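You operate a simulated robot arm through the tools that you are given. There is no shell and no other tool.

The job below is to be done with a simulated robot arm. You get a single attempt, and the scene is never put back.

TASK
Blow the wet lens marked ELM dry; stand it on the white mat.
Fine: use the air stand; the air ends off. Set down upright: what you pick out.

Only the result counts: the job must be done as asked and must still hold three seconds after the hand-in. Knocking over, shifting, dropping, spilling or breaking anything else fails it.

THE ROBOT
A 7-joint arm with a two-finger parallel gripper, fixed in place. Base frame: the origin is at the foot of the arm, x ahead of it, y to its left, z up. Units: m, degrees, N and s.
Its first joint turns from -166.0 to 166.0 degrees. Payload 3.43 kg.
The tool frame sits at the grasp point between the pads (the TCP): z along the fingers, y along the line on which they close. The tips reach 0.03 m beyond it. The gripper opens to 0.094 m. The fingers are 0.028 m wide and 0.01 m thick; the gripper's body (0.05 by 0.096 m) begins 0.055 m behind the TCP.
Orientation is that of the tool frame in the base frame, as a unit quaternion [x, y, z, w]. With the fingers straight down and closing along the base's y, the tool's x points along the base's -x, its y along +y and its z along -z.

THE INTERFACE
- The arm moves only by the tool apply_moves. Its argument "deltas" is a list of rows, each an object of numbers (a shift or turn left out is 0, a gripper value left out holds the last): "x", "y", "z": the shift along the base's x, y, z in units of 30 mm (1.0 is 30 mm); "ax", "ay", "az": the turn, a rotation vector about the base's x, y, z in units of 4 degrees (1.0 is 4 degrees). In form: [{"x": .., "y": .., "z": .., "ax": .., "ay": .., "az": ..}, ...]. A call has 1 to 20 rows; each row shifts and turns the commanded pose from where the row before left it. "fingers" is the closure in counts, from 0 (fully open) to 255 (shut), set as the call begins (left out, the last holds). A call with a number of a shift or a turn outside -1 to 1 is refused whole. Each row takes 0.2 s and may step no farther than 0.05 m and 8.6 degrees from the row before; otherwise, or with a gripper value out of range, the whole call is refused. Where a pose cannot be reached the arm comes as near as it can. A force on the tool above 40 N (or 10 N above the force at the start of the call, whichever is more), or a blocked arm, ends the call early, and 0.2 s more pass. The fingers move at their own pace (about 0.045 m/s each) and stop on an object; they squeeze with about 43 N. The grip force told is the motor's: it shows also when the fingers shut on nothing. Time passes only in rows, and 0.2 s behind the last, so rows that do not move let the fingers close. The reply holds the time, the measured pose of the TCP, the force on the tool along the base axes, the opening and the grip force, in the units named above and with some noise, with the torque about the TCP (base axes, N m) and any sound that the robot's microphone picked up.
- Cameras (640 x 400 px; columns grow to the right, rows downward): "scene" is fixed at [0.2232, -0.6574, 1.5177]; the picture's right is [0.33, -0.94, 0.00], its down [-0.57, -0.20, -0.80] and it looks along [0.75, 0.26, -0.61] (base axes); focal length 357 px, centre (320, 200). "wrist" rides on the gripper at [0.076, 0.014, -0.103] in the tool frame; the picture's right is [-0.18, 0.98, 0.00], its down [-0.75, -0.14, -0.64] and it looks along [-0.63, -0.12, 0.77] (tool axes); focal length 243 px, centre (320, 200). There is no depth. A picture from a camera that has moved, and an enlarged one, comes with that camera's place and axes in the base frame and with its lens. The place of the scene camera against the robot may be out by one fixed shift of up to 0.025 m in any direction.
- capture(camera): a new picture of that camera. The clock stands still meanwhile.
- slide_trunk(by): slides the trunk up (or, below 0, down) by that many m; the arm rides with it, the base frame stays. It gives what a move gives, with no picture.
- inspect(camera, box): a new picture of the part [left, top, right, bottom] of that camera's present view, enlarged. The clock stands still meanwhile.
- hand_in(): hands the job in; it is judged then, once.

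Nothing tells you positions but the pictures and the camera data. Unless the task says otherwise, let go and move clear before handing in.

The tools are called after "Call:" by a JSON object that holds its "method" and its "body". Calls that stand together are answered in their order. apply_moves: Moves the arm, as the interface text tells. Its arguments: {"type":"object","properties":{"deltas":{"type":"array","items":{"type":"object","properties":{"x":{"type":"number"},"y":{"type":"number"},"z":{"type":"number"},"ax":{"type":"number"},"ay":{"type":"number"},"az":{"type":"number"}}}},"fingers":{"type":"number"}},"required":["deltas"]} The other tools are called the same way: slide_trunk (by) slides the trunk up or down; capture (camera) takes a picture; inspect (camera, box) takes an enlarged picture of a part of a camera's view; hand_in () hands the job in.

At the start:

```text
clock: 0.0
position: [0.6132, -0.3316, 1.2724]
orientation: [-0.001, 1.0, 0.0, 0.0]
wrist_force: [0.1, 0.1, -0.1]
wrist_torque: [-0.02, 0.01, 0.0]
opening: 0.0938
finger_force: 0.1
trunk travel left (down, up): [-0.325, 0.165]
```

scene: 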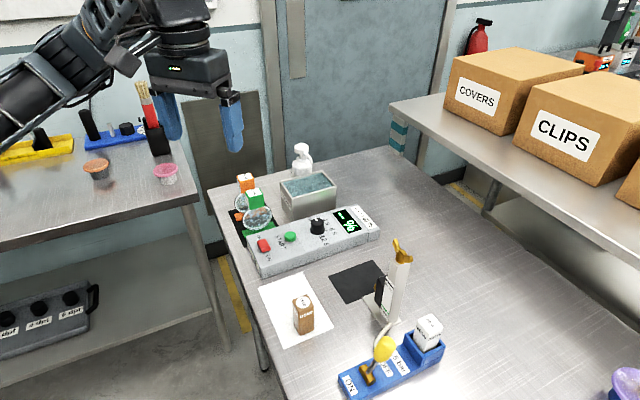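
wrist: 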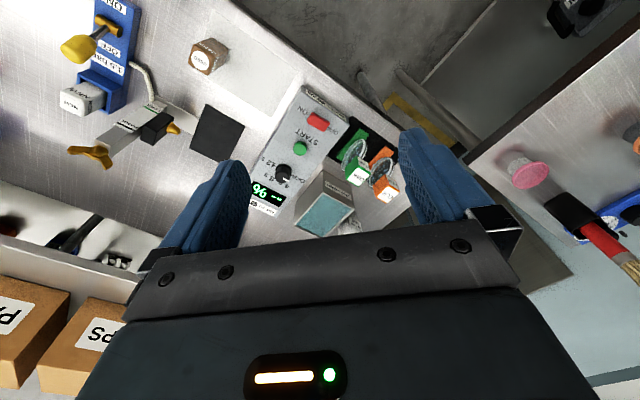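

I see a bench with an air stand (blue base with a yellow lever), a white mat, a black pad, a grey control box with a bath and two lenses in clips (green and orange). I'll take enlarged pictures first.

Call:
{"method": "inspect", "body": {"camera": "scene", "box": [210, 130, 390, 280]}}

Call:
{"method": "inspect", "body": {"camera": "scene", "box": [320, 230, 460, 400]}}

Call:
{"method": "inspect", "body": {"camera": "wrist", "box": [240, 70, 440, 250]}}

Call:
{"method": "inspect", "body": {"camera": "wrist", "box": [40, 0, 260, 180]}}

```text
2.67 times, centred on (300, 205) of scene
camera zoom: at [0.2232, -0.6574, 1.5177], right [0.33, -0.94, 0.0], down [-0.57, -0.2, -0.8], along [0.75, 0.26, -0.61], focal length 952 px, centre (373, 187)
```

zoom: 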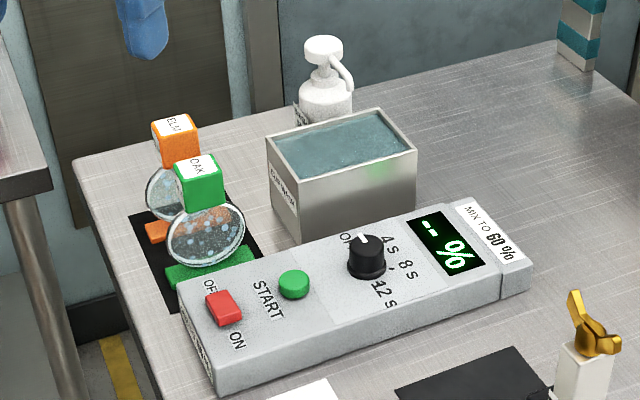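

```text
2.35 times, centred on (390, 315) of scene
camera zoom: at [0.2232, -0.6574, 1.5177], right [0.33, -0.94, 0.0], down [-0.57, -0.2, -0.8], along [0.75, 0.26, -0.61], focal length 840 px, centre (155, -71)
```

zoom: 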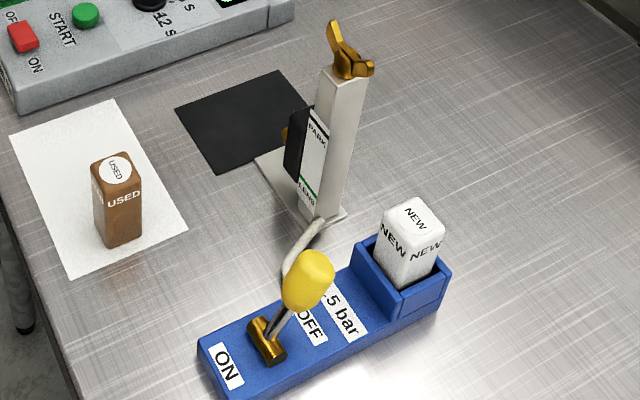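

```text
2.22 times, centred on (340, 160) of wrist
camera zoom: at [0.5361, -0.3152, 1.3742], right [0.18, 0.98, 0.0], down [0.75, -0.14, 0.64], along [0.63, -0.12, -0.77], focal length 539 px, centre (276, 289)
```

zoom: 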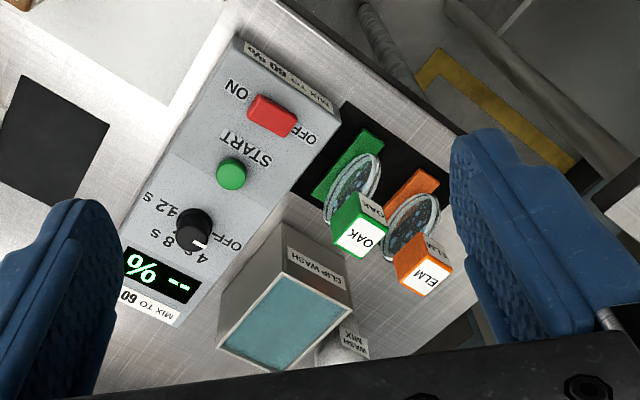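

```text
2.22 times, centred on (150, 90) of wrist
camera zoom: at [0.5361, -0.3152, 1.3742], right [0.18, 0.98, 0.0], down [0.75, -0.14, 0.64], along [0.63, -0.12, -0.77], focal length 539 px, centre (698, 444)
```

zoom: 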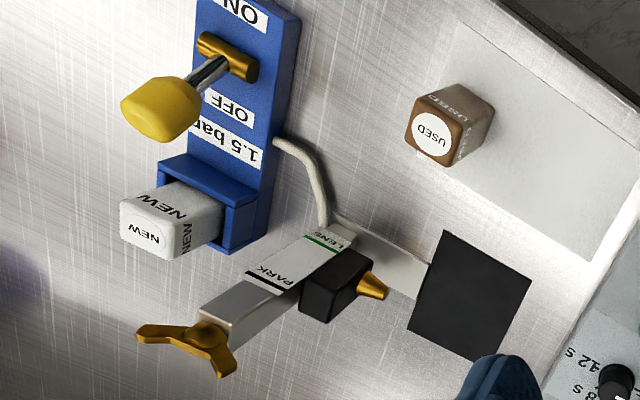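

The task lens ELM stands on the orange foot behind OAK; the air stand's nozzle carriage has PARK and LENS marks, and its lever seems to be at OFF. I'll swing the wrist camera round for closer views of the air stand before touching anything.

Call:
{"method": "apply_moves", "body": {"deltas": [{"az": -1, "y": -0.2}, {"az": -1, "y": -0.2}, {"az": -1, "y": -0.2}, {"az": -1, "y": -0.2}, {"az": -1, "y": -0.2}, {"az": -1, "y": -0.2}, {"az": -1, "y": -0.2}, {"az": -1, "y": -0.2}, {"az": -1, "y": -0.2}, {"az": -1, "y": -0.2}, {"az": -1, "y": -0.2}, {"az": -1, "y": -0.2}, {"az": -1}, {"az": -1}, {"az": -1}]}}

Call:
{"method": "capture", "body": {"camera": "wrist"}}

```text
clock: 3.2
position: [0.6125, -0.4028, 1.2727]
orientation: [0.501, 0.866, 0.0, 0.0]
wrist_force: [0.2, -0.1, 0.1]
wrist_torque: [0.0, 0.0, 0.01]
opening: 0.094
finger_force: 0.0
trunk travel left (down, up): [-0.325, 0.165]
```

```text
taken
camera wrist: at [0.5866, -0.3282, 1.3745], right [0.94, 0.33, 0.0], down [0.25, -0.72, 0.64], along [0.21, -0.61, -0.77], focal length 243 px, centre (320, 200)
```

wrist: 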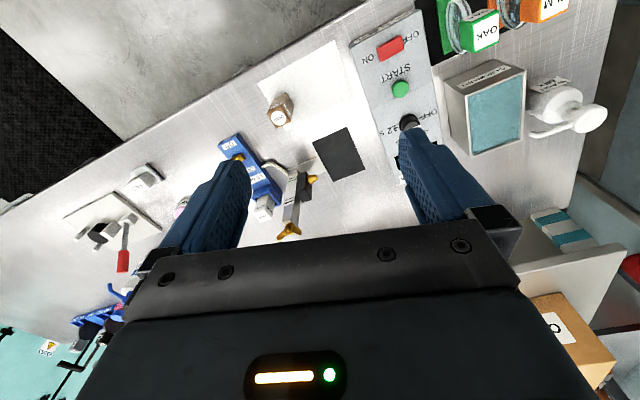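

The air stand is now centred ahead of the wrist camera. I'll zoom on it.

Call:
{"method": "inspect", "body": {"camera": "wrist", "box": [210, 80, 370, 250]}}

Call:
{"method": "inspect", "body": {"camera": "wrist", "box": [60, 140, 220, 260]}}

Call:
{"method": "capture", "body": {"camera": "scene"}}

```text
2.35 times, centred on (290, 165) of wrist
camera zoom: at [0.5866, -0.3282, 1.3745], right [0.94, 0.33, 0.0], down [0.25, -0.72, 0.64], along [0.21, -0.61, -0.77], focal length 571 px, centre (391, 282)
```

zoom: 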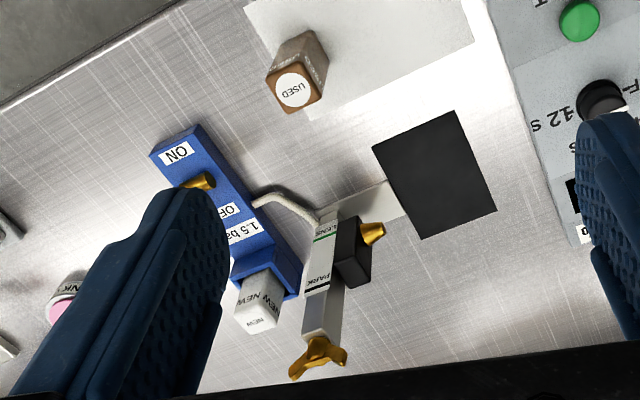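

```text
3.33 times, centred on (140, 200) of wrist
camera zoom: at [0.5866, -0.3282, 1.3745], right [0.94, 0.33, 0.0], down [0.25, -0.72, 0.64], along [0.21, -0.61, -0.77], focal length 809 px, centre (920, 200)
```

zoom: 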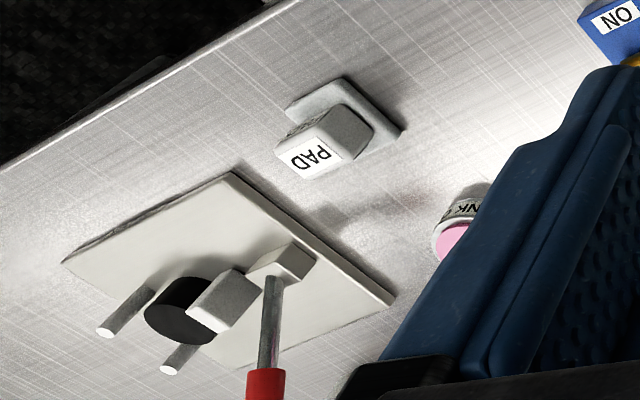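

```text
taken
```

scene: 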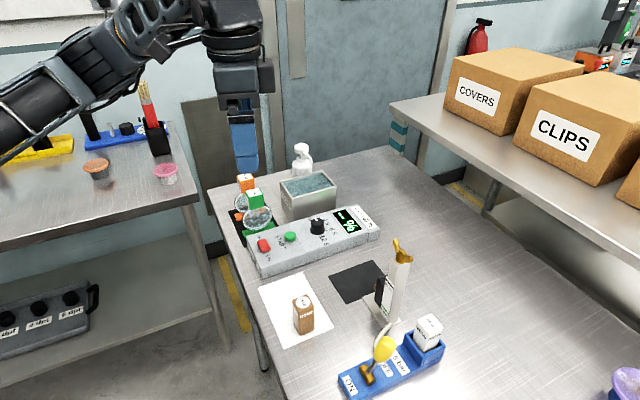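

I take the table to be near z≈0.9, the column at about (0.635, -0.62) with its wing nut near z 1.10, and the lever knob around (0.53, -0.65, 0.99) leaning to OFF. I'll move closer to study the lever and nozzle.

Call:
{"method": "apply_moves", "body": {"deltas": [{"x": -0.76, "y": -0.4, "z": -0.7}, {"x": -0.76, "y": -0.4, "z": -0.7}, {"x": -0.76, "y": -0.4, "z": -0.7}, {"x": -0.76, "y": -0.4, "z": -0.7}, {"x": -0.76, "y": -0.4, "z": -0.7}, {"x": -0.76, "y": -0.4, "z": -0.7}]}}

Call:
{"method": "capture", "body": {"camera": "wrist"}}

```text
clock: 4.6
position: [0.4756, -0.4726, 1.1454]
orientation: [0.5, 0.866, -0.001, 0.0]
wrist_force: [-0.3, 0.1, -0.2]
wrist_torque: [0.0, -0.01, 0.03]
opening: 0.0942
finger_force: 0.1
trunk travel left (down, up): [-0.325, 0.165]
```

```text
taken
camera wrist: at [0.45, -0.3992, 1.248], right [0.94, 0.33, 0.0], down [0.26, -0.72, 0.64], along [0.21, -0.61, -0.77], focal length 243 px, centre (320, 200)
```

wrist: 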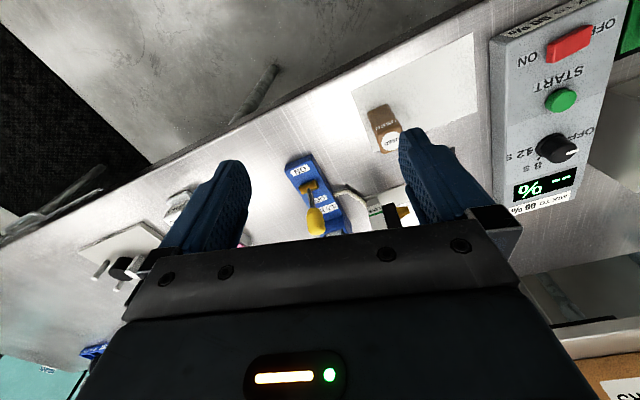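

Call:
{"method": "inspect", "body": {"camera": "wrist", "box": [260, 90, 440, 240]}}

Call:
{"method": "inspect", "body": {"camera": "wrist", "box": [260, 135, 360, 240]}}

```text
2.67 times, centred on (350, 165) of wrist
camera zoom: at [0.45, -0.3992, 1.248], right [0.94, 0.33, 0.0], down [0.26, -0.72, 0.64], along [0.21, -0.61, -0.77], focal length 647 px, centre (240, 293)
```

zoom: 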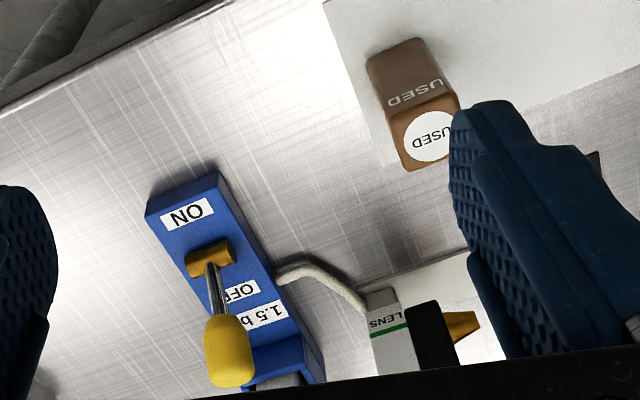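

```text
3.81 times, centred on (310, 188) of wrist
camera zoom: at [0.45, -0.3992, 1.248], right [0.94, 0.33, 0.0], down [0.26, -0.72, 0.64], along [0.21, -0.61, -0.77], focal length 924 px, centre (358, 248)
```

zoom: 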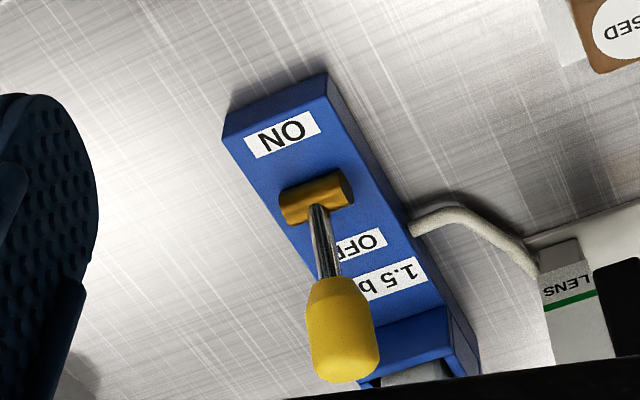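

The lever knob is at about (0.529, -0.647, 0.989) with its pivot at (0.512, -0.634, 0.924), leaning towards OFF. I'll tilt the tool to see the nozzle column side-on.

Call:
{"method": "apply_moves", "body": {"deltas": [{"az": 1}, {"az": 1}, {"az": 1}, {"az": 1}, {"az": 1}, {"az": 1}, {"az": 1}, {"ax": -0.68, "ay": -0.74}, {"ax": -0.68, "ay": -0.74}, {"ax": -0.68, "ay": -0.74}, {"ax": -0.68, "ay": -0.74}, {"ax": -0.68, "ay": -0.74, "z": -0.5}, {"ax": -0.68, "ay": -0.74, "z": -0.5}, {"ax": -0.68, "ay": -0.74, "z": -0.5}, {"ax": -0.68, "ay": -0.74, "z": -0.5}, {"ax": -0.68, "ay": -0.74, "z": -0.5}]}}

Call:
{"method": "capture", "body": {"camera": "wrist"}}

```text
clock: 8.0
position: [0.476, -0.4753, 1.0707]
orientation: [0.263, 0.913, -0.14, 0.279]
wrist_force: [-0.1, 0.5, -0.6]
wrist_torque: [-0.04, 0.01, -0.02]
opening: 0.0937
finger_force: 0.1
trunk travel left (down, up): [-0.325, 0.165]
```

```text
taken
camera wrist: at [0.3846, -0.3896, 1.1078], right [0.68, 0.74, 0.0], down [0.18, -0.16, 0.97], along [0.71, -0.66, -0.24], focal length 243 px, centre (320, 200)
```

wrist: 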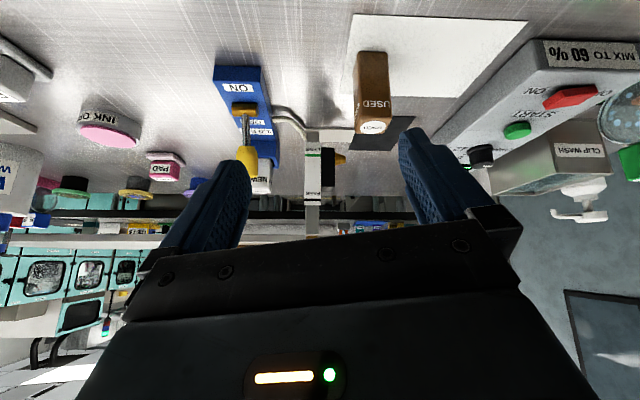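

Call:
{"method": "inspect", "body": {"camera": "wrist", "box": [200, 50, 420, 220]}}

Call:
{"method": "inspect", "body": {"camera": "wrist", "box": [270, 110, 370, 215]}}

```text
2.35 times, centred on (310, 135) of wrist
camera zoom: at [0.3846, -0.3896, 1.1078], right [0.68, 0.74, 0.0], down [0.18, -0.16, 0.97], along [0.71, -0.66, -0.24], focal length 571 px, centre (344, 353)
```

zoom: 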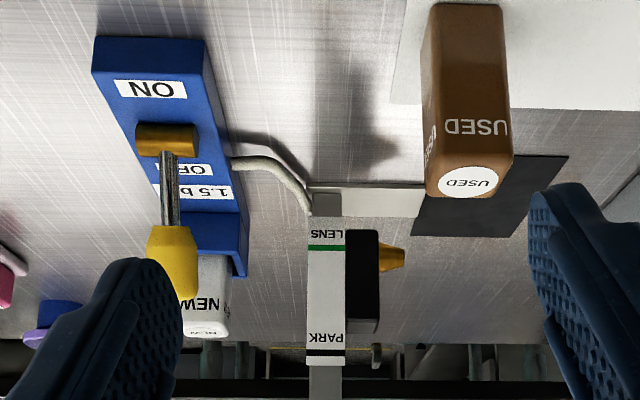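

```text
3.81 times, centred on (320, 162) of wrist
camera zoom: at [0.3846, -0.3896, 1.1078], right [0.68, 0.74, 0.0], down [0.18, -0.16, 0.97], along [0.71, -0.66, -0.24], focal length 924 px, centre (320, 343)
```

zoom: 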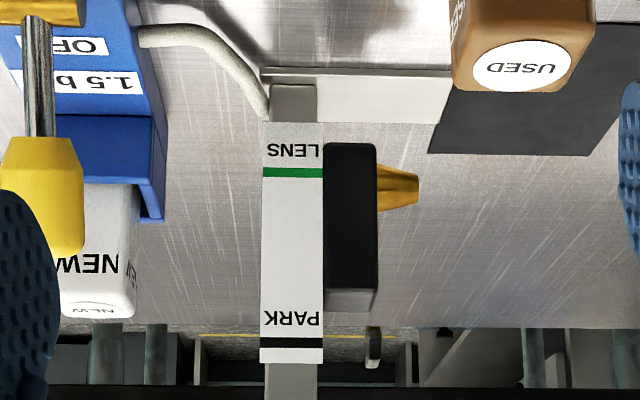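

The side view (image upside down) shows the nozzle already at the LENS mark, tip around (0.674, -0.605, 0.947), blowing across the black pad. Next I'll go up and over for a close look at the ELM lens.

Call:
{"method": "apply_moves", "body": {"deltas": [{"ax": 0.68, "ay": 0.74, "z": 0.6}, {"ax": 0.68, "ay": 0.74, "z": 0.6}, {"ax": 0.68, "ay": 0.74, "z": 0.6}, {"ax": 0.68, "ay": 0.74, "z": 0.6}, {"ax": 0.68, "ay": 0.74, "z": 0.6}, {"ax": 0.68, "ay": 0.74, "z": 0.3}, {"ax": 0.68, "ay": 0.74, "z": 0.3}, {"ax": 0.68, "ay": 0.74}, {"ax": 0.68, "ay": 0.74}, {"az": 1, "x": 0.9, "y": 0.9}, {"az": 1, "x": 0.9, "y": 0.9}, {"az": 1, "x": 0.9, "y": 0.9}, {"az": 1, "x": 0.9, "y": 0.9}, {"az": 1, "x": 0.9, "y": 0.9}, {"az": 1, "x": 0.9, "y": 0.9}, {"az": 1, "x": 0.9, "y": 0.9}, {"az": 1, "x": 0.9, "y": 0.9}]}}

Call:
{"method": "capture", "body": {"camera": "wrist"}}

```text
clock: 11.6
position: [0.6916, -0.2592, 1.1779]
orientation: [0.001, 1.0, 0.0, 0.0]
wrist_force: [-0.3, -0.4, 0.7]
wrist_torque: [0.04, -0.01, 0.0]
opening: 0.0941
finger_force: 0.1
trunk travel left (down, up): [-0.325, 0.165]
```

```text
taken
camera wrist: at [0.6159, -0.2438, 1.2813], right [0.18, 0.98, 0.0], down [0.75, -0.14, 0.64], along [0.63, -0.12, -0.77], focal length 243 px, centre (320, 200)
```

wrist: 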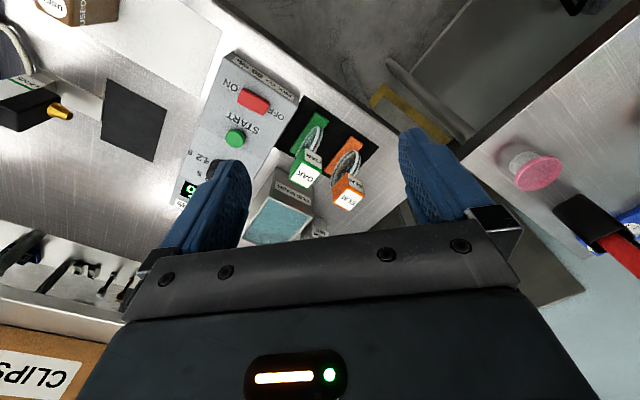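

Call:
{"method": "inspect", "body": {"camera": "wrist", "box": [280, 90, 400, 220]}}

Call:
{"method": "inspect", "body": {"camera": "scene", "box": [220, 160, 290, 240]}}

Call:
{"method": "inspect", "body": {"camera": "wrist", "box": [0, 0, 240, 180]}}

```text
3.08 times, centred on (340, 155) of wrist
camera zoom: at [0.6159, -0.2438, 1.2813], right [0.18, 0.98, 0.0], down [0.75, -0.14, 0.64], along [0.63, -0.12, -0.77], focal length 746 px, centre (258, 338)
```

zoom: 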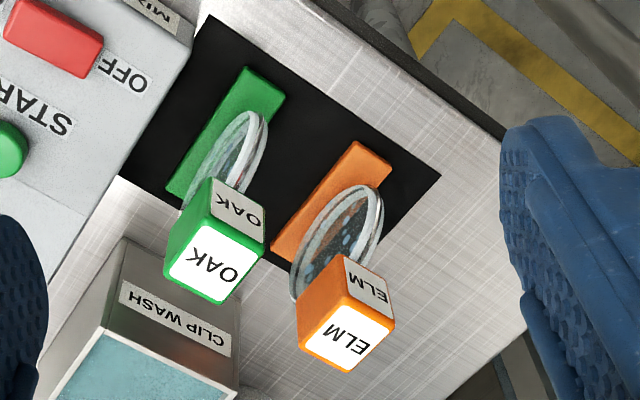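

```text
5.00 times, centred on (255, 200) of scene
camera zoom: at [0.2232, -0.6574, 1.5177], right [0.33, -0.94, 0.0], down [-0.57, -0.2, -0.8], along [0.75, 0.26, -0.61], focal length 1784 px, centre (645, 200)
```

zoom: 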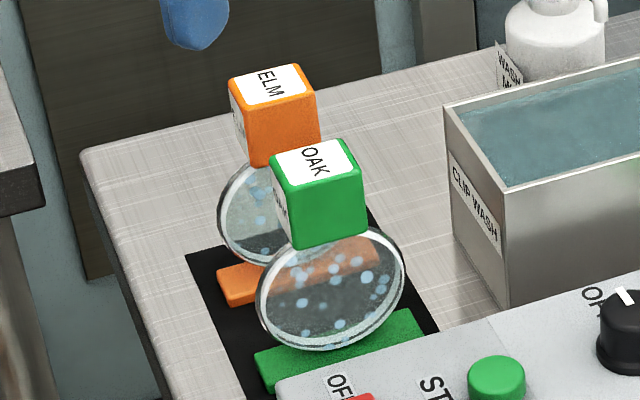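

```text
2.22 times, centred on (120, 90) of wrist
camera zoom: at [0.6159, -0.2438, 1.2813], right [0.18, 0.98, 0.0], down [0.75, -0.14, 0.64], along [0.63, -0.12, -0.77], focal length 539 px, centre (764, 444)
```

zoom: 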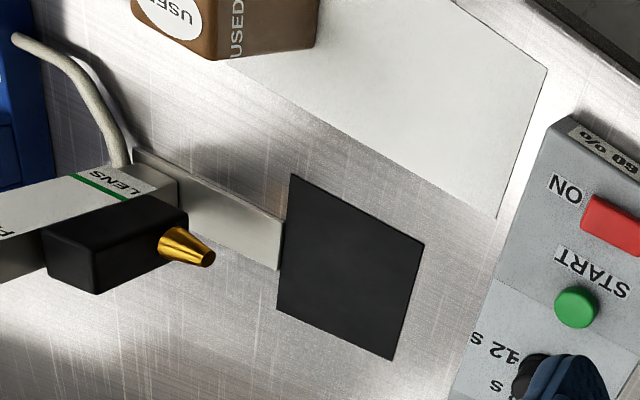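

I place ELM's foot around (0.83, -0.243), table at z≈0.906, its grip cube's top near z≈1.02, and its disc facing along v≈(0.69, 0.72), the same way the nozzle blows. I'll first turn the air on: close the fingers and go above the gap behind the lever knob.

Call:
{"method": "apply_moves", "body": {"deltas": [{"x": -0.301, "y": -0.929, "z": 0.05, "az": 0.767}, {"x": -0.301, "y": -0.929, "z": 0.05, "az": 0.767}, {"x": -0.301, "y": -0.929, "z": 0.05, "az": 0.767}, {"x": -0.301, "y": -0.929, "z": 0.05, "az": 0.767}, {"x": -0.301, "y": -0.929, "z": 0.05, "az": 0.767}, {"x": -0.301, "y": -0.929, "z": 0.05, "az": 0.767}, {"x": -0.301, "y": -0.929, "z": 0.05, "az": 0.767}, {"x": -0.301, "y": -0.929, "z": 0.05, "az": 0.767}, {"x": -0.301, "y": -0.929, "z": 0.05, "az": 0.767}, {"x": -0.301, "y": -0.929, "z": 0.05, "az": 0.767}, {"x": -0.301, "y": -0.929, "z": 0.05, "az": 0.767}, {"x": -0.301, "y": -0.929, "z": 0.05, "az": 0.767}, {"x": -0.301, "y": -0.929, "z": 0.05, "az": 0.767}, {"x": -0.301, "y": -0.929, "z": 0.05, "az": 0.767}, {"x": -0.301, "y": -0.929, "z": 0.05, "az": 0.767}, {"z": -0.6}], "fingers": 255}}

Call:
{"method": "capture", "body": {"camera": "wrist"}}

Call:
{"method": "capture", "body": {"camera": "scene"}}

```text
clock: 15.0
position: [0.5575, -0.6782, 1.1824]
orientation: [-0.391, 0.92, 0.0, 0.001]
wrist_force: [-0.3, -0.9, 0.6]
wrist_torque: [-0.03, -0.02, -0.01]
opening: 0.0002
finger_force: 33.3
trunk travel left (down, up): [-0.325, 0.165]
```

```text
taken
camera wrist: at [0.4928, -0.7217, 1.285], right [-0.58, 0.81, 0.0], down [0.62, 0.44, 0.64], along [0.52, 0.37, -0.77], focal length 243 px, centre (320, 200)
```

wrist: 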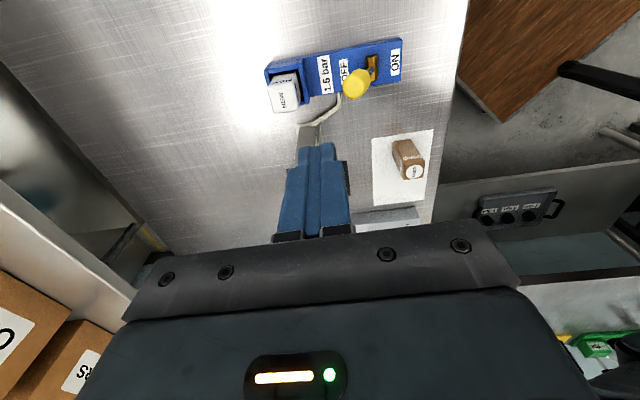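

```text
taken
```

scene: 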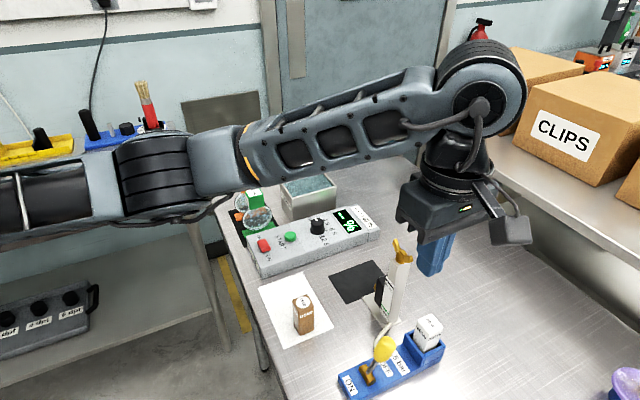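

Call:
{"method": "inspect", "body": {"camera": "wrist", "box": [250, 20, 420, 160]}}

```text
2.86 times, centred on (335, 90) of wrist
camera zoom: at [0.4928, -0.7217, 1.285], right [-0.58, 0.81, 0.0], down [0.62, 0.44, 0.64], along [0.52, 0.37, -0.77], focal length 693 px, centre (277, 514)
```

zoom: 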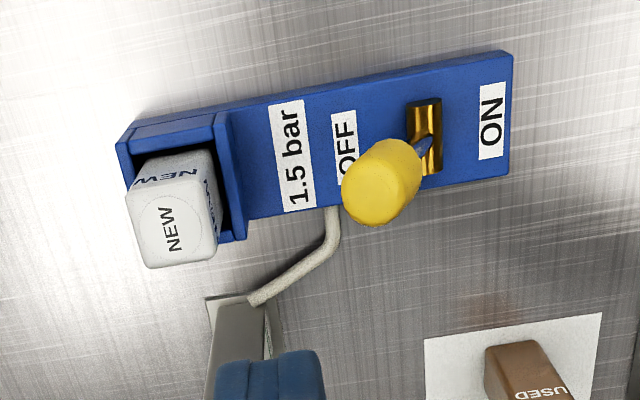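

The gap between the knob and the NEW block is confirmed about 5 cm wide, and the fingers are centred over it. Descending.

Call:
{"method": "apply_moves", "body": {"deltas": [{"z": -0.8}, {"z": -0.8}, {"z": -0.8}, {"z": -0.8}, {"z": -0.8}, {"z": -0.6}, {"z": -0.6}, {"z": -0.5}]}}

Call:
{"method": "inspect", "body": {"camera": "scene", "box": [320, 230, 500, 400]}}

Call:
{"method": "capture", "body": {"camera": "wrist"}}

```text
clock: 16.8
position: [0.5549, -0.6758, 1.0125]
orientation: [-0.391, 0.921, 0.0, 0.0]
wrist_force: [-0.7, 0.5, 0.0]
wrist_torque: [-0.03, 0.0, 0.01]
opening: 0.0
finger_force: 32.6
trunk travel left (down, up): [-0.325, 0.165]
```

```text
2.35 times, centred on (410, 315) of scene
camera zoom: at [0.2232, -0.6574, 1.5177], right [0.33, -0.94, 0.0], down [-0.57, -0.2, -0.8], along [0.75, 0.26, -0.61], focal length 840 px, centre (108, -71)
```

zoom: 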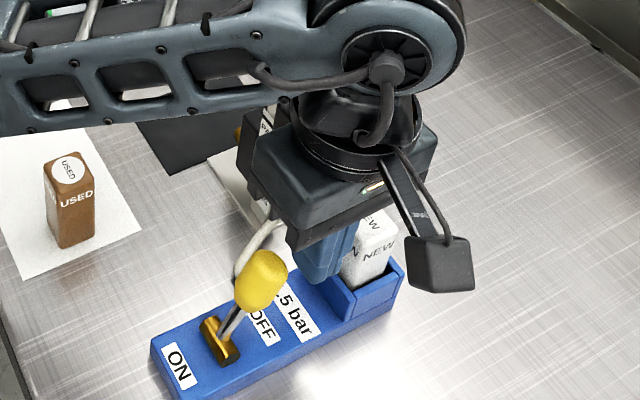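

```text
taken
camera wrist: at [0.493, -0.7205, 1.115], right [-0.58, 0.82, 0.0], down [0.62, 0.44, 0.64], along [0.52, 0.37, -0.77], focal length 243 px, centre (320, 200)
```

wrist: 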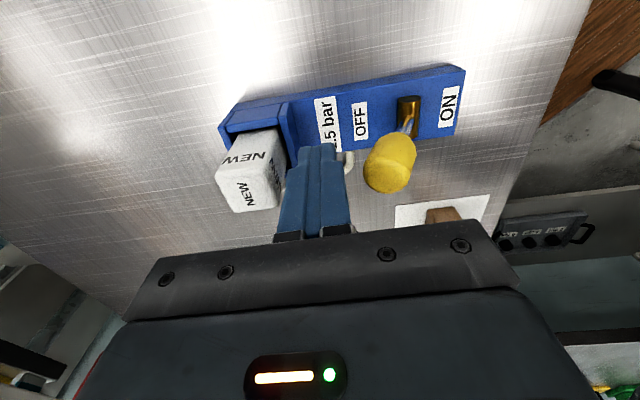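

Fingers are between NEW and the knob, touching nothing. Now I push the knob toward ON in small steps.

Call:
{"method": "apply_moves", "body": {"deltas": [{"x": -0.233, "y": 0.237}, {"x": -0.233, "y": 0.237}, {"x": -0.233, "y": 0.237}, {"x": -0.233, "y": 0.237}, {"x": -0.233, "y": 0.237}]}}

Call:
{"method": "inspect", "body": {"camera": "scene", "box": [320, 230, 500, 400]}}

Call:
{"method": "capture", "body": {"camera": "wrist"}}

```text
clock: 18.2
position: [0.5231, -0.6431, 1.0181]
orientation: [-0.392, 0.92, -0.007, -0.001]
wrist_force: [1.6, -4.3, 10.8]
wrist_torque: [-0.09, -0.12, -0.02]
opening: 0.0
finger_force: 32.9
trunk travel left (down, up): [-0.325, 0.165]
stopped in row 5: the force on the tool passed its limit at 42 N (the readings are from after the stop); the commanded pose is now the measured one
```

```text
2.35 times, centred on (410, 315) of scene
camera zoom: at [0.2232, -0.6574, 1.5177], right [0.33, -0.94, 0.0], down [-0.57, -0.2, -0.8], along [0.75, 0.26, -0.61], focal length 840 px, centre (108, -71)
```

zoom: 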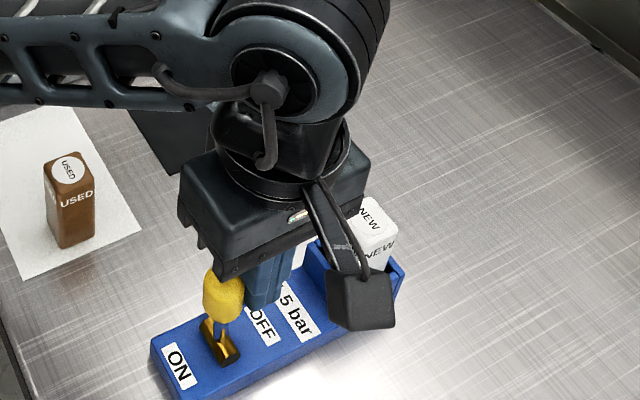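

```text
taken
camera wrist: at [0.4589, -0.6857, 1.1201], right [-0.58, 0.81, -0.01], down [0.62, 0.45, 0.64], along [0.52, 0.36, -0.77], focal length 243 px, centre (320, 200)
```

wrist: 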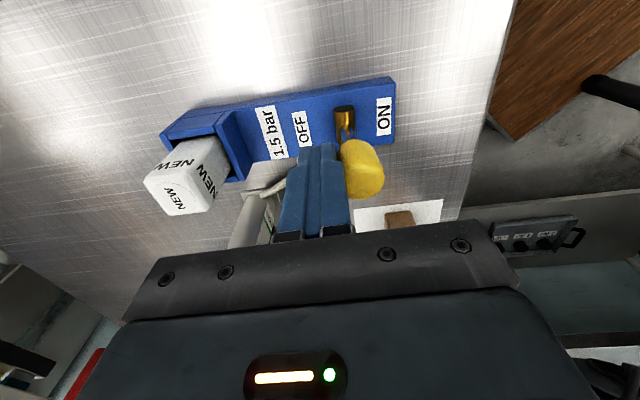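

The lever is now about upright and the base hasn't shifted; resistance rose. I'll keep pushing gently.

Call:
{"method": "apply_moves", "body": {"deltas": [{"x": -0.12, "y": 0.12}, {"x": -0.12, "y": 0.12}, {"x": -0.12, "y": 0.12}, {"x": -0.12, "y": 0.12}]}}

Call:
{"method": "inspect", "body": {"camera": "scene", "box": [320, 230, 500, 400]}}

```text
clock: 19.2
position: [0.509, -0.6289, 1.0157]
orientation: [-0.393, 0.92, -0.006, 0.0]
wrist_force: [11.9, -15.5, -3.0]
wrist_torque: [-0.53, -0.33, -0.06]
opening: 0.0
finger_force: 32.7
trunk travel left (down, up): [-0.325, 0.165]
```

```text
2.35 times, centred on (410, 315) of scene
camera zoom: at [0.2232, -0.6574, 1.5177], right [0.33, -0.94, 0.0], down [-0.57, -0.2, -0.8], along [0.75, 0.26, -0.61], focal length 840 px, centre (108, -71)
```

zoom: 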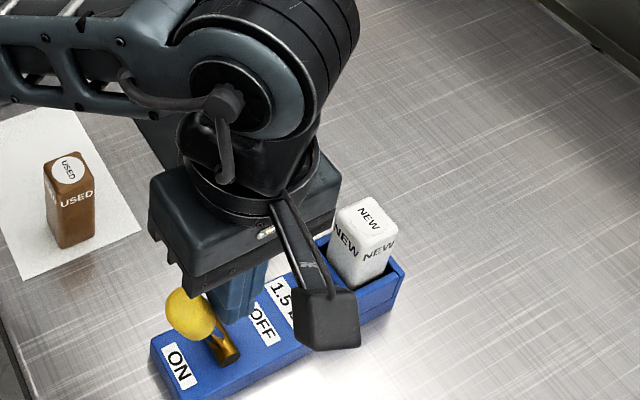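

The lever has passed upright and leans to ON. No hiss yet, so I'll push a little further.

Call:
{"method": "apply_moves", "body": {"deltas": [{"x": -0.12, "y": 0.12}, {"x": -0.12, "y": 0.12}, {"x": -0.12, "y": 0.12}]}}

Call:
{"method": "inspect", "body": {"camera": "scene", "box": [320, 230, 500, 400]}}

Call:
{"method": "capture", "body": {"camera": "wrist"}}

```text
clock: 19.6
position: [0.5092, -0.6288, 1.016]
orientation: [-0.395, 0.919, -0.01, -0.001]
wrist_force: [9.6, -17.2, -2.7]
wrist_torque: [-0.52, -0.3, -0.02]
opening: 0.0002
finger_force: 33.0
trunk travel left (down, up): [-0.325, 0.165]
stopped in row 1: the force on the tool passed its limit at 47 N (the readings are from after the stop); the commanded pose is now the measured one
```

```text
2.35 times, centred on (410, 315) of scene
camera zoom: at [0.2232, -0.6574, 1.5177], right [0.33, -0.94, 0.0], down [-0.57, -0.2, -0.8], along [0.75, 0.26, -0.61], focal length 840 px, centre (108, -71)
```

zoom: 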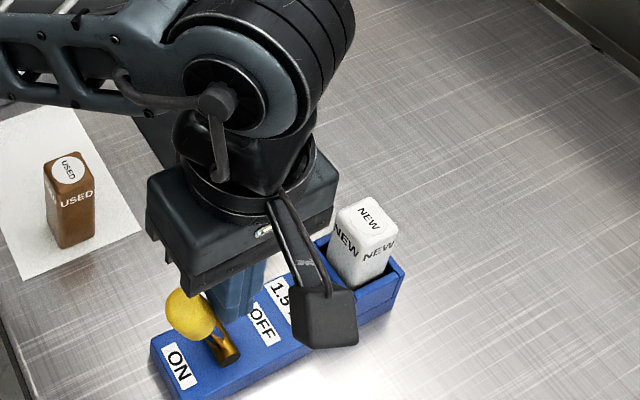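

```text
taken
camera wrist: at [0.4457, -0.671, 1.1193], right [-0.59, 0.81, -0.02], down [0.62, 0.46, 0.64], along [0.52, 0.36, -0.77], focal length 243 px, centre (320, 200)
```

wrist: 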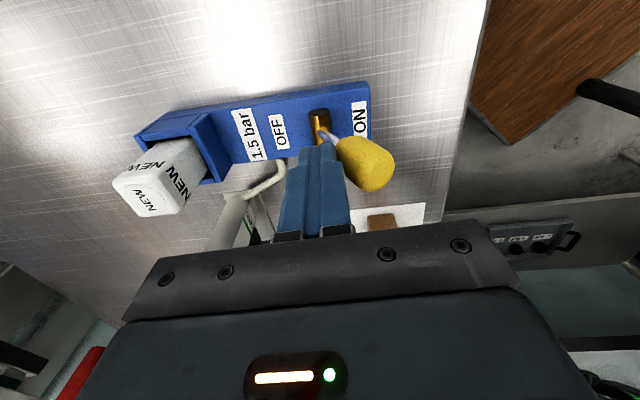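

The lever is at its stop on the ON side. I'll back the fingers off it and see that it stays there and whether air flows.

Call:
{"method": "apply_moves", "body": {"deltas": [{"x": 0.233, "y": -0.237}, {"x": 0.233, "y": -0.237}, {"x": 0.233, "y": -0.237}, {"z": 0.6}, {"z": 0.8}, {"z": 0.8}, {"z": 0.8}, {}, {}]}}

Call:
{"method": "inspect", "body": {"camera": "scene", "box": [320, 230, 500, 400]}}

Call:
{"method": "capture", "body": {"camera": "wrist"}}

```text
clock: 21.6
position: [0.5288, -0.6482, 1.1084]
orientation: [-0.395, 0.918, -0.009, -0.001]
wrist_force: [1.6, -0.5, -0.1]
wrist_torque: [0.0, -0.01, 0.01]
opening: 0.0
finger_force: 32.7
trunk travel left (down, up): [-0.325, 0.165]
```

```text
2.35 times, centred on (410, 315) of scene
camera zoom: at [0.2232, -0.6574, 1.5177], right [0.33, -0.94, 0.0], down [-0.57, -0.2, -0.8], along [0.75, 0.26, -0.61], focal length 840 px, centre (108, -71)
```

zoom: 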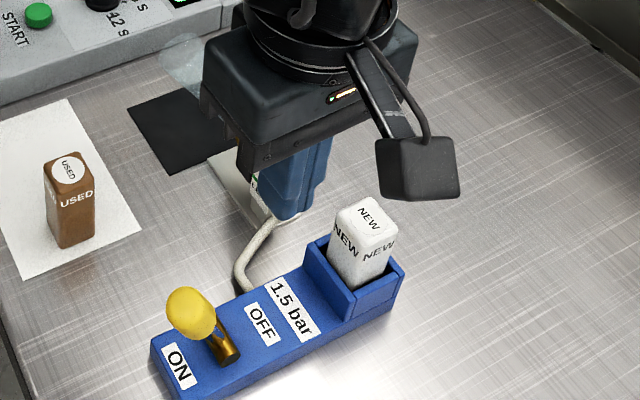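

```text
taken
camera wrist: at [0.4658, -0.6914, 1.2101], right [-0.59, 0.81, -0.02], down [0.62, 0.46, 0.64], along [0.52, 0.36, -0.77], focal length 243 px, centre (320, 200)
```

wrist: 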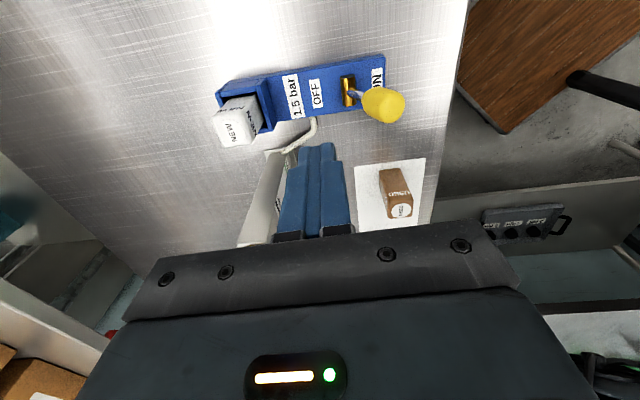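

The lever holds at ON and a faint jet cone shows over the black pad, so air is flowing. Now I rise and go above ELM, turning so the fingers close along v (across the disc's thin side).

Call:
{"method": "apply_moves", "body": {"deltas": [{"z": 1, "ax": 0.248, "ay": 0.076}, {"z": 1}, {"z": 1}, {"x": 0.633, "y": 0.841, "az": -1}, {"x": 0.633, "y": 0.841, "az": -1}, {"x": 0.633, "y": 0.841, "az": -1}, {"x": 0.633, "y": 0.841, "az": -1}, {"x": 0.633, "y": 0.841, "az": -1}, {"x": 0.633, "y": 0.841, "az": -1}, {"x": 0.633, "y": 0.841, "az": -1}, {"x": 0.633, "y": 0.841, "az": -1}, {"x": 0.633, "y": 0.841, "az": -1}, {"x": 0.633, "y": 0.841, "az": -1}, {"x": 0.633, "y": 0.841, "az": -1}, {"x": 0.633, "y": 0.841, "az": -1}, {"x": 0.633, "y": 0.841, "az": -1}, {"x": 0.633, "y": 0.841, "az": -1}, {"x": 0.633, "y": 0.841, "az": -1}, {"x": 0.633, "y": 0.841, "az": -1}]}}

Call:
{"method": "apply_moves", "body": {"deltas": [{"az": -0.9}, {"az": -0.9}, {"az": -0.9}, {"az": -0.9}, {"az": -0.9}, {"az": -0.9}, {"az": -0.95}], "fingers": 90}}

Call:
{"method": "capture", "body": {"camera": "wrist"}}

Call:
{"method": "capture", "body": {"camera": "scene"}}

```text
clock: 25.6
position: [0.8336, -0.2441, 1.1964]
orientation: [0.154, 0.988, 0.0, 0.001]
wrist_force: [0.7, -0.4, -0.3]
wrist_torque: [0.03, -0.01, -0.01]
opening: 0.0
finger_force: 32.8
trunk travel left (down, up): [-0.325, 0.165]
```

```text
clock: 27.2
position: [0.8328, -0.2463, 1.1977]
orientation: [0.367, 0.93, -0.001, 0.0]
wrist_force: [-0.1, -0.1, 0.7]
wrist_torque: [0.01, -0.02, 0.01]
opening: 0.0607
finger_force: 0.1
trunk travel left (down, up): [-0.325, 0.165]
```

```text
taken
camera wrist: at [0.7868, -0.1816, 1.2992], right [0.81, 0.59, 0.0], down [0.45, -0.62, 0.64], along [0.38, -0.52, -0.77], focal length 243 px, centre (320, 200)
```

wrist: 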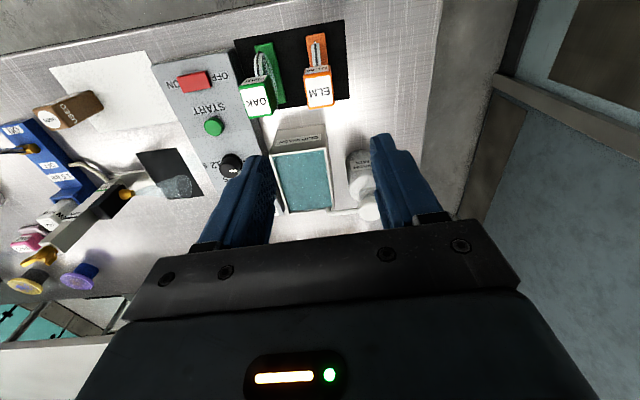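

```text
taken
```

scene: 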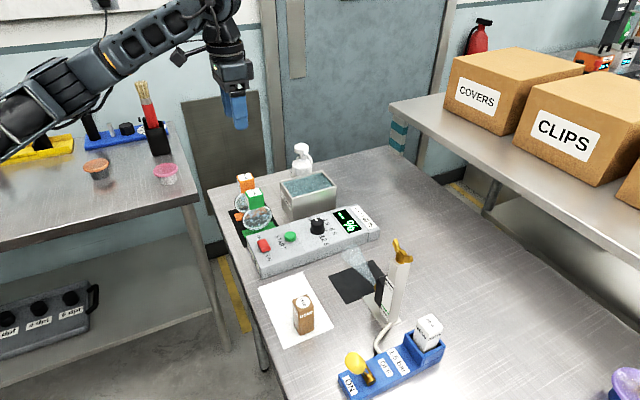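

The jet cone over the black pad is clear in both pictures. Zooming on ELM to refine the grasp.

Call:
{"method": "inspect", "body": {"camera": "wrist", "box": [230, 15, 370, 125]}}

Call:
{"method": "inspect", "body": {"camera": "wrist", "box": [20, 40, 240, 210]}}

Call:
{"method": "inspect", "body": {"camera": "scene", "box": [300, 230, 440, 360]}}

```text
3.64 times, centred on (300, 70) of wrist
camera zoom: at [0.7868, -0.1816, 1.2992], right [0.81, 0.59, 0.0], down [0.45, -0.62, 0.64], along [0.38, -0.52, -0.77], focal length 882 px, centre (393, 673)
```

zoom: 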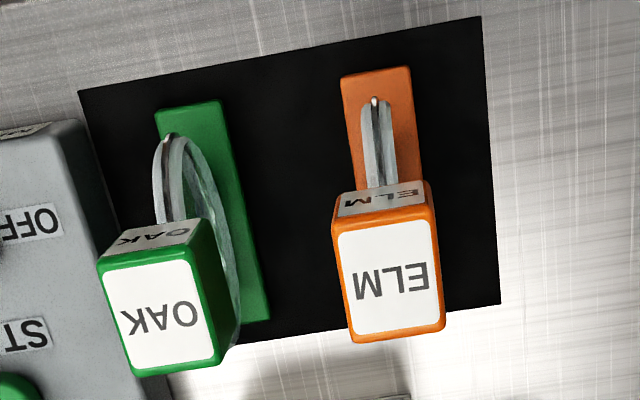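

```text
2.35 times, centred on (130, 125) of wrist
camera zoom: at [0.7868, -0.1816, 1.2992], right [0.81, 0.59, 0.0], down [0.45, -0.62, 0.64], along [0.38, -0.52, -0.77], focal length 571 px, centre (767, 376)
```

zoom: 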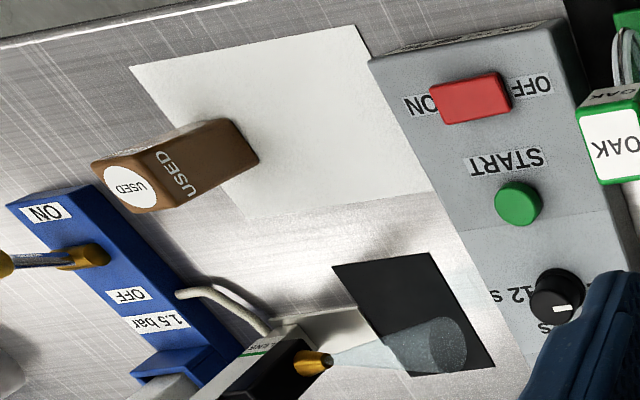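

```text
3.08 times, centred on (370, 295) of scene
camera zoom: at [0.2232, -0.6574, 1.5177], right [0.33, -0.94, 0.0], down [-0.57, -0.2, -0.8], along [0.75, 0.26, -0.61], focal length 1098 px, centre (166, -92)
```

zoom: 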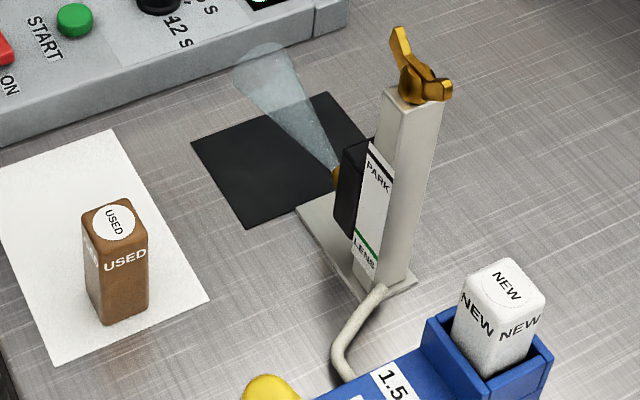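

Triangulated cube top centre: (0.8325, -0.2447, 1.024), 3 cm wide. With a 6 cm opening the fingers fit between it and OAK; descending.

Call:
{"method": "apply_moves", "body": {"deltas": [{"y": 0.05, "az": -0.42, "z": -0.8}, {"z": -0.8}, {"z": -0.8}, {"z": -0.8}, {"z": -0.8}, {"z": -0.8}, {"z": -0.7}, {"z": -0.6}]}}

Call:
{"method": "inspect", "body": {"camera": "scene", "box": [210, 130, 310, 240]}}

Call:
{"method": "capture", "body": {"camera": "wrist"}}

```text
clock: 29.0
position: [0.8326, -0.243, 1.0136]
orientation: [0.38, 0.925, 0.0, 0.001]
wrist_force: [-0.2, 0.0, 0.5]
wrist_torque: [0.0, 0.0, -0.03]
opening: 0.0608
finger_force: 0.1
trunk travel left (down, up): [-0.325, 0.165]
```

```text
3.64 times, centred on (260, 185) of scene
camera zoom: at [0.2232, -0.6574, 1.5177], right [0.33, -0.94, 0.0], down [-0.57, -0.2, -0.8], along [0.75, 0.26, -0.61], focal length 1298 px, centre (538, 254)
```

zoom: 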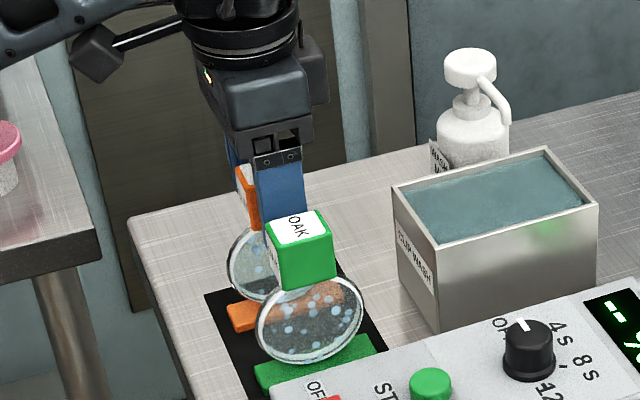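

```text
taken
camera wrist: at [0.7888, -0.1793, 1.1161], right [0.82, 0.57, 0.0], down [0.44, -0.63, 0.64], along [0.37, -0.53, -0.77], focal length 243 px, centre (320, 200)
```

wrist: 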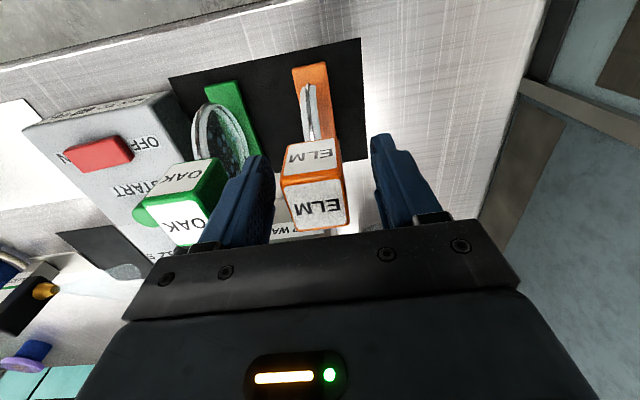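

ELM's cube sits centred between the fingers, free of OAK. Closing.

Call:
{"method": "apply_moves", "body": {"deltas": [{}, {}, {}, {}], "fingers": 255}}

Call:
{"method": "capture", "body": {"camera": "wrist"}}

```text
clock: 30.0
position: [0.8333, -0.2438, 1.0135]
orientation: [0.38, 0.925, -0.001, 0.0]
wrist_force: [-0.6, 0.2, 0.5]
wrist_torque: [0.03, -0.02, 0.01]
opening: 0.0336
finger_force: 42.8
trunk travel left (down, up): [-0.325, 0.165]
```

```text
taken
camera wrist: at [0.7889, -0.1793, 1.1161], right [0.82, 0.57, 0.0], down [0.44, -0.63, 0.64], along [0.37, -0.53, -0.77], focal length 243 px, centre (320, 200)
```

wrist: 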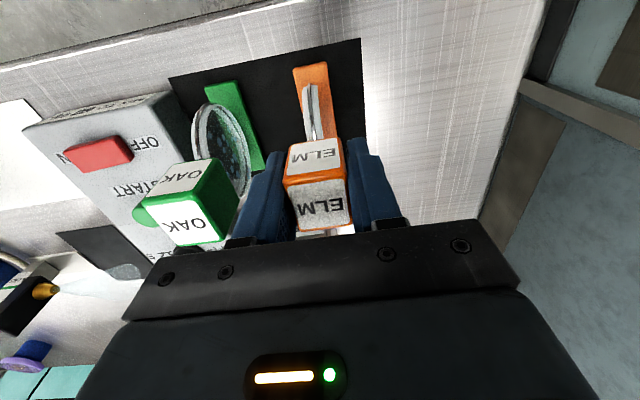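

Gripped (cube 3.4 cm). Lifting straight up.

Call:
{"method": "apply_moves", "body": {"deltas": [{"z": 0.3}, {"z": 0.5}, {"z": 0.8}, {"z": 0.8}, {"z": 0.8}, {"z": 0.8}, {"z": 0.8}, {"z": 0.5}]}}

Call:
{"method": "capture", "body": {"camera": "wrist"}}

Call:
{"method": "inspect", "body": {"camera": "scene", "box": [180, 80, 320, 240]}}

```text
clock: 31.8
position: [0.8331, -0.2432, 1.1726]
orientation: [0.379, 0.925, -0.001, 0.001]
wrist_force: [0.7, 0.3, -0.5]
wrist_torque: [-0.02, 0.03, 0.02]
opening: 0.0335
finger_force: 42.8
trunk travel left (down, up): [-0.325, 0.165]
```

```text
taken
camera wrist: at [0.7887, -0.1788, 1.2756], right [0.82, 0.57, 0.0], down [0.44, -0.63, 0.64], along [0.37, -0.53, -0.77], focal length 243 px, centre (320, 200)
```

wrist: 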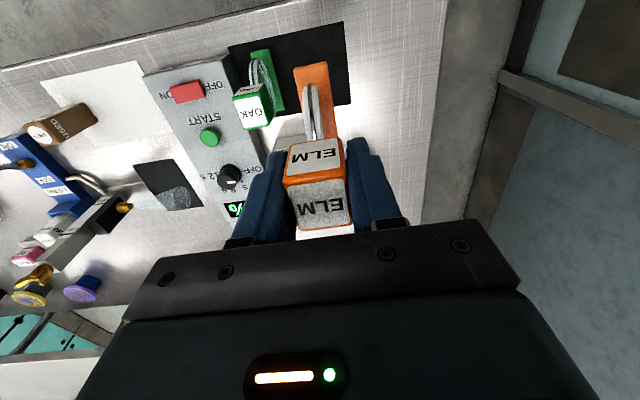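

```text
2.50 times, centred on (250, 160) of scene
camera zoom: at [0.2232, -0.6574, 1.5177], right [0.33, -0.94, 0.0], down [-0.57, -0.2, -0.8], along [0.75, 0.26, -0.61], focal length 892 px, centre (495, 300)
```

zoom: 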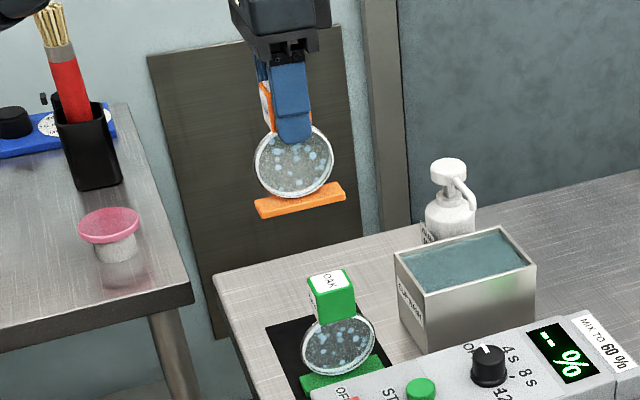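

ELM is held upright with droplets visible on the disc. Now carry it, high above the box and bath, to the spot in front of the nozzle.

Call:
{"method": "apply_moves", "body": {"deltas": [{"x": -0.303, "y": -0.864}, {"x": -0.303, "y": -0.864}, {"x": -0.303, "y": -0.864}, {"x": -0.303, "y": -0.864}, {"x": -0.303, "y": -0.864}, {"x": -0.303, "y": -0.864}, {"x": -0.303, "y": -0.864}, {"x": -0.303, "y": -0.864}, {"x": -0.303, "y": -0.864}, {"x": -0.303, "y": -0.864}, {"x": -0.303, "y": -0.864}, {"x": -0.303, "y": -0.864}]}}

Call:
{"method": "capture", "body": {"camera": "wrist"}}

Call:
{"method": "inspect", "body": {"camera": "scene", "box": [260, 150, 460, 340]}}

```text
clock: 34.4
position: [0.7232, -0.5545, 1.1734]
orientation: [0.38, 0.925, 0.0, 0.001]
wrist_force: [0.4, 0.5, -0.5]
wrist_torque: [-0.05, 0.03, -0.04]
opening: 0.0336
finger_force: 42.8
trunk travel left (down, up): [-0.325, 0.165]
```

```text
taken
camera wrist: at [0.6795, -0.4888, 1.2754], right [0.82, 0.57, 0.0], down [0.44, -0.63, 0.64], along [0.37, -0.53, -0.77], focal length 243 px, centre (320, 200)
```

wrist: 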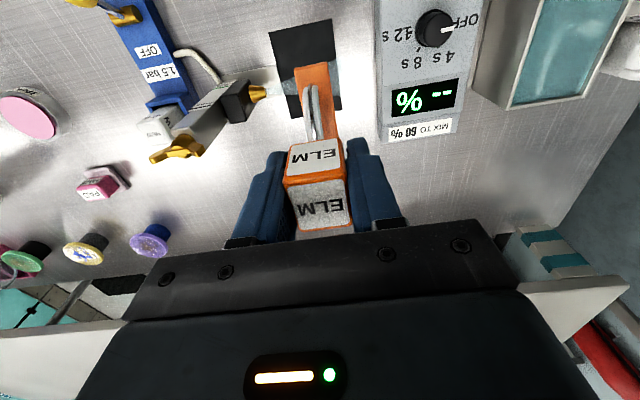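

```text
2.11 times, centred on (360, 245) of scene
camera zoom: at [0.2232, -0.6574, 1.5177], right [0.33, -0.94, 0.0], down [-0.57, -0.2, -0.8], along [0.75, 0.26, -0.61], focal length 751 px, centre (236, 105)
```

zoom: 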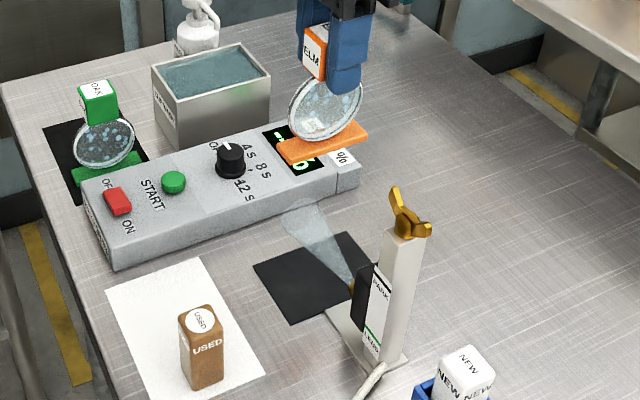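

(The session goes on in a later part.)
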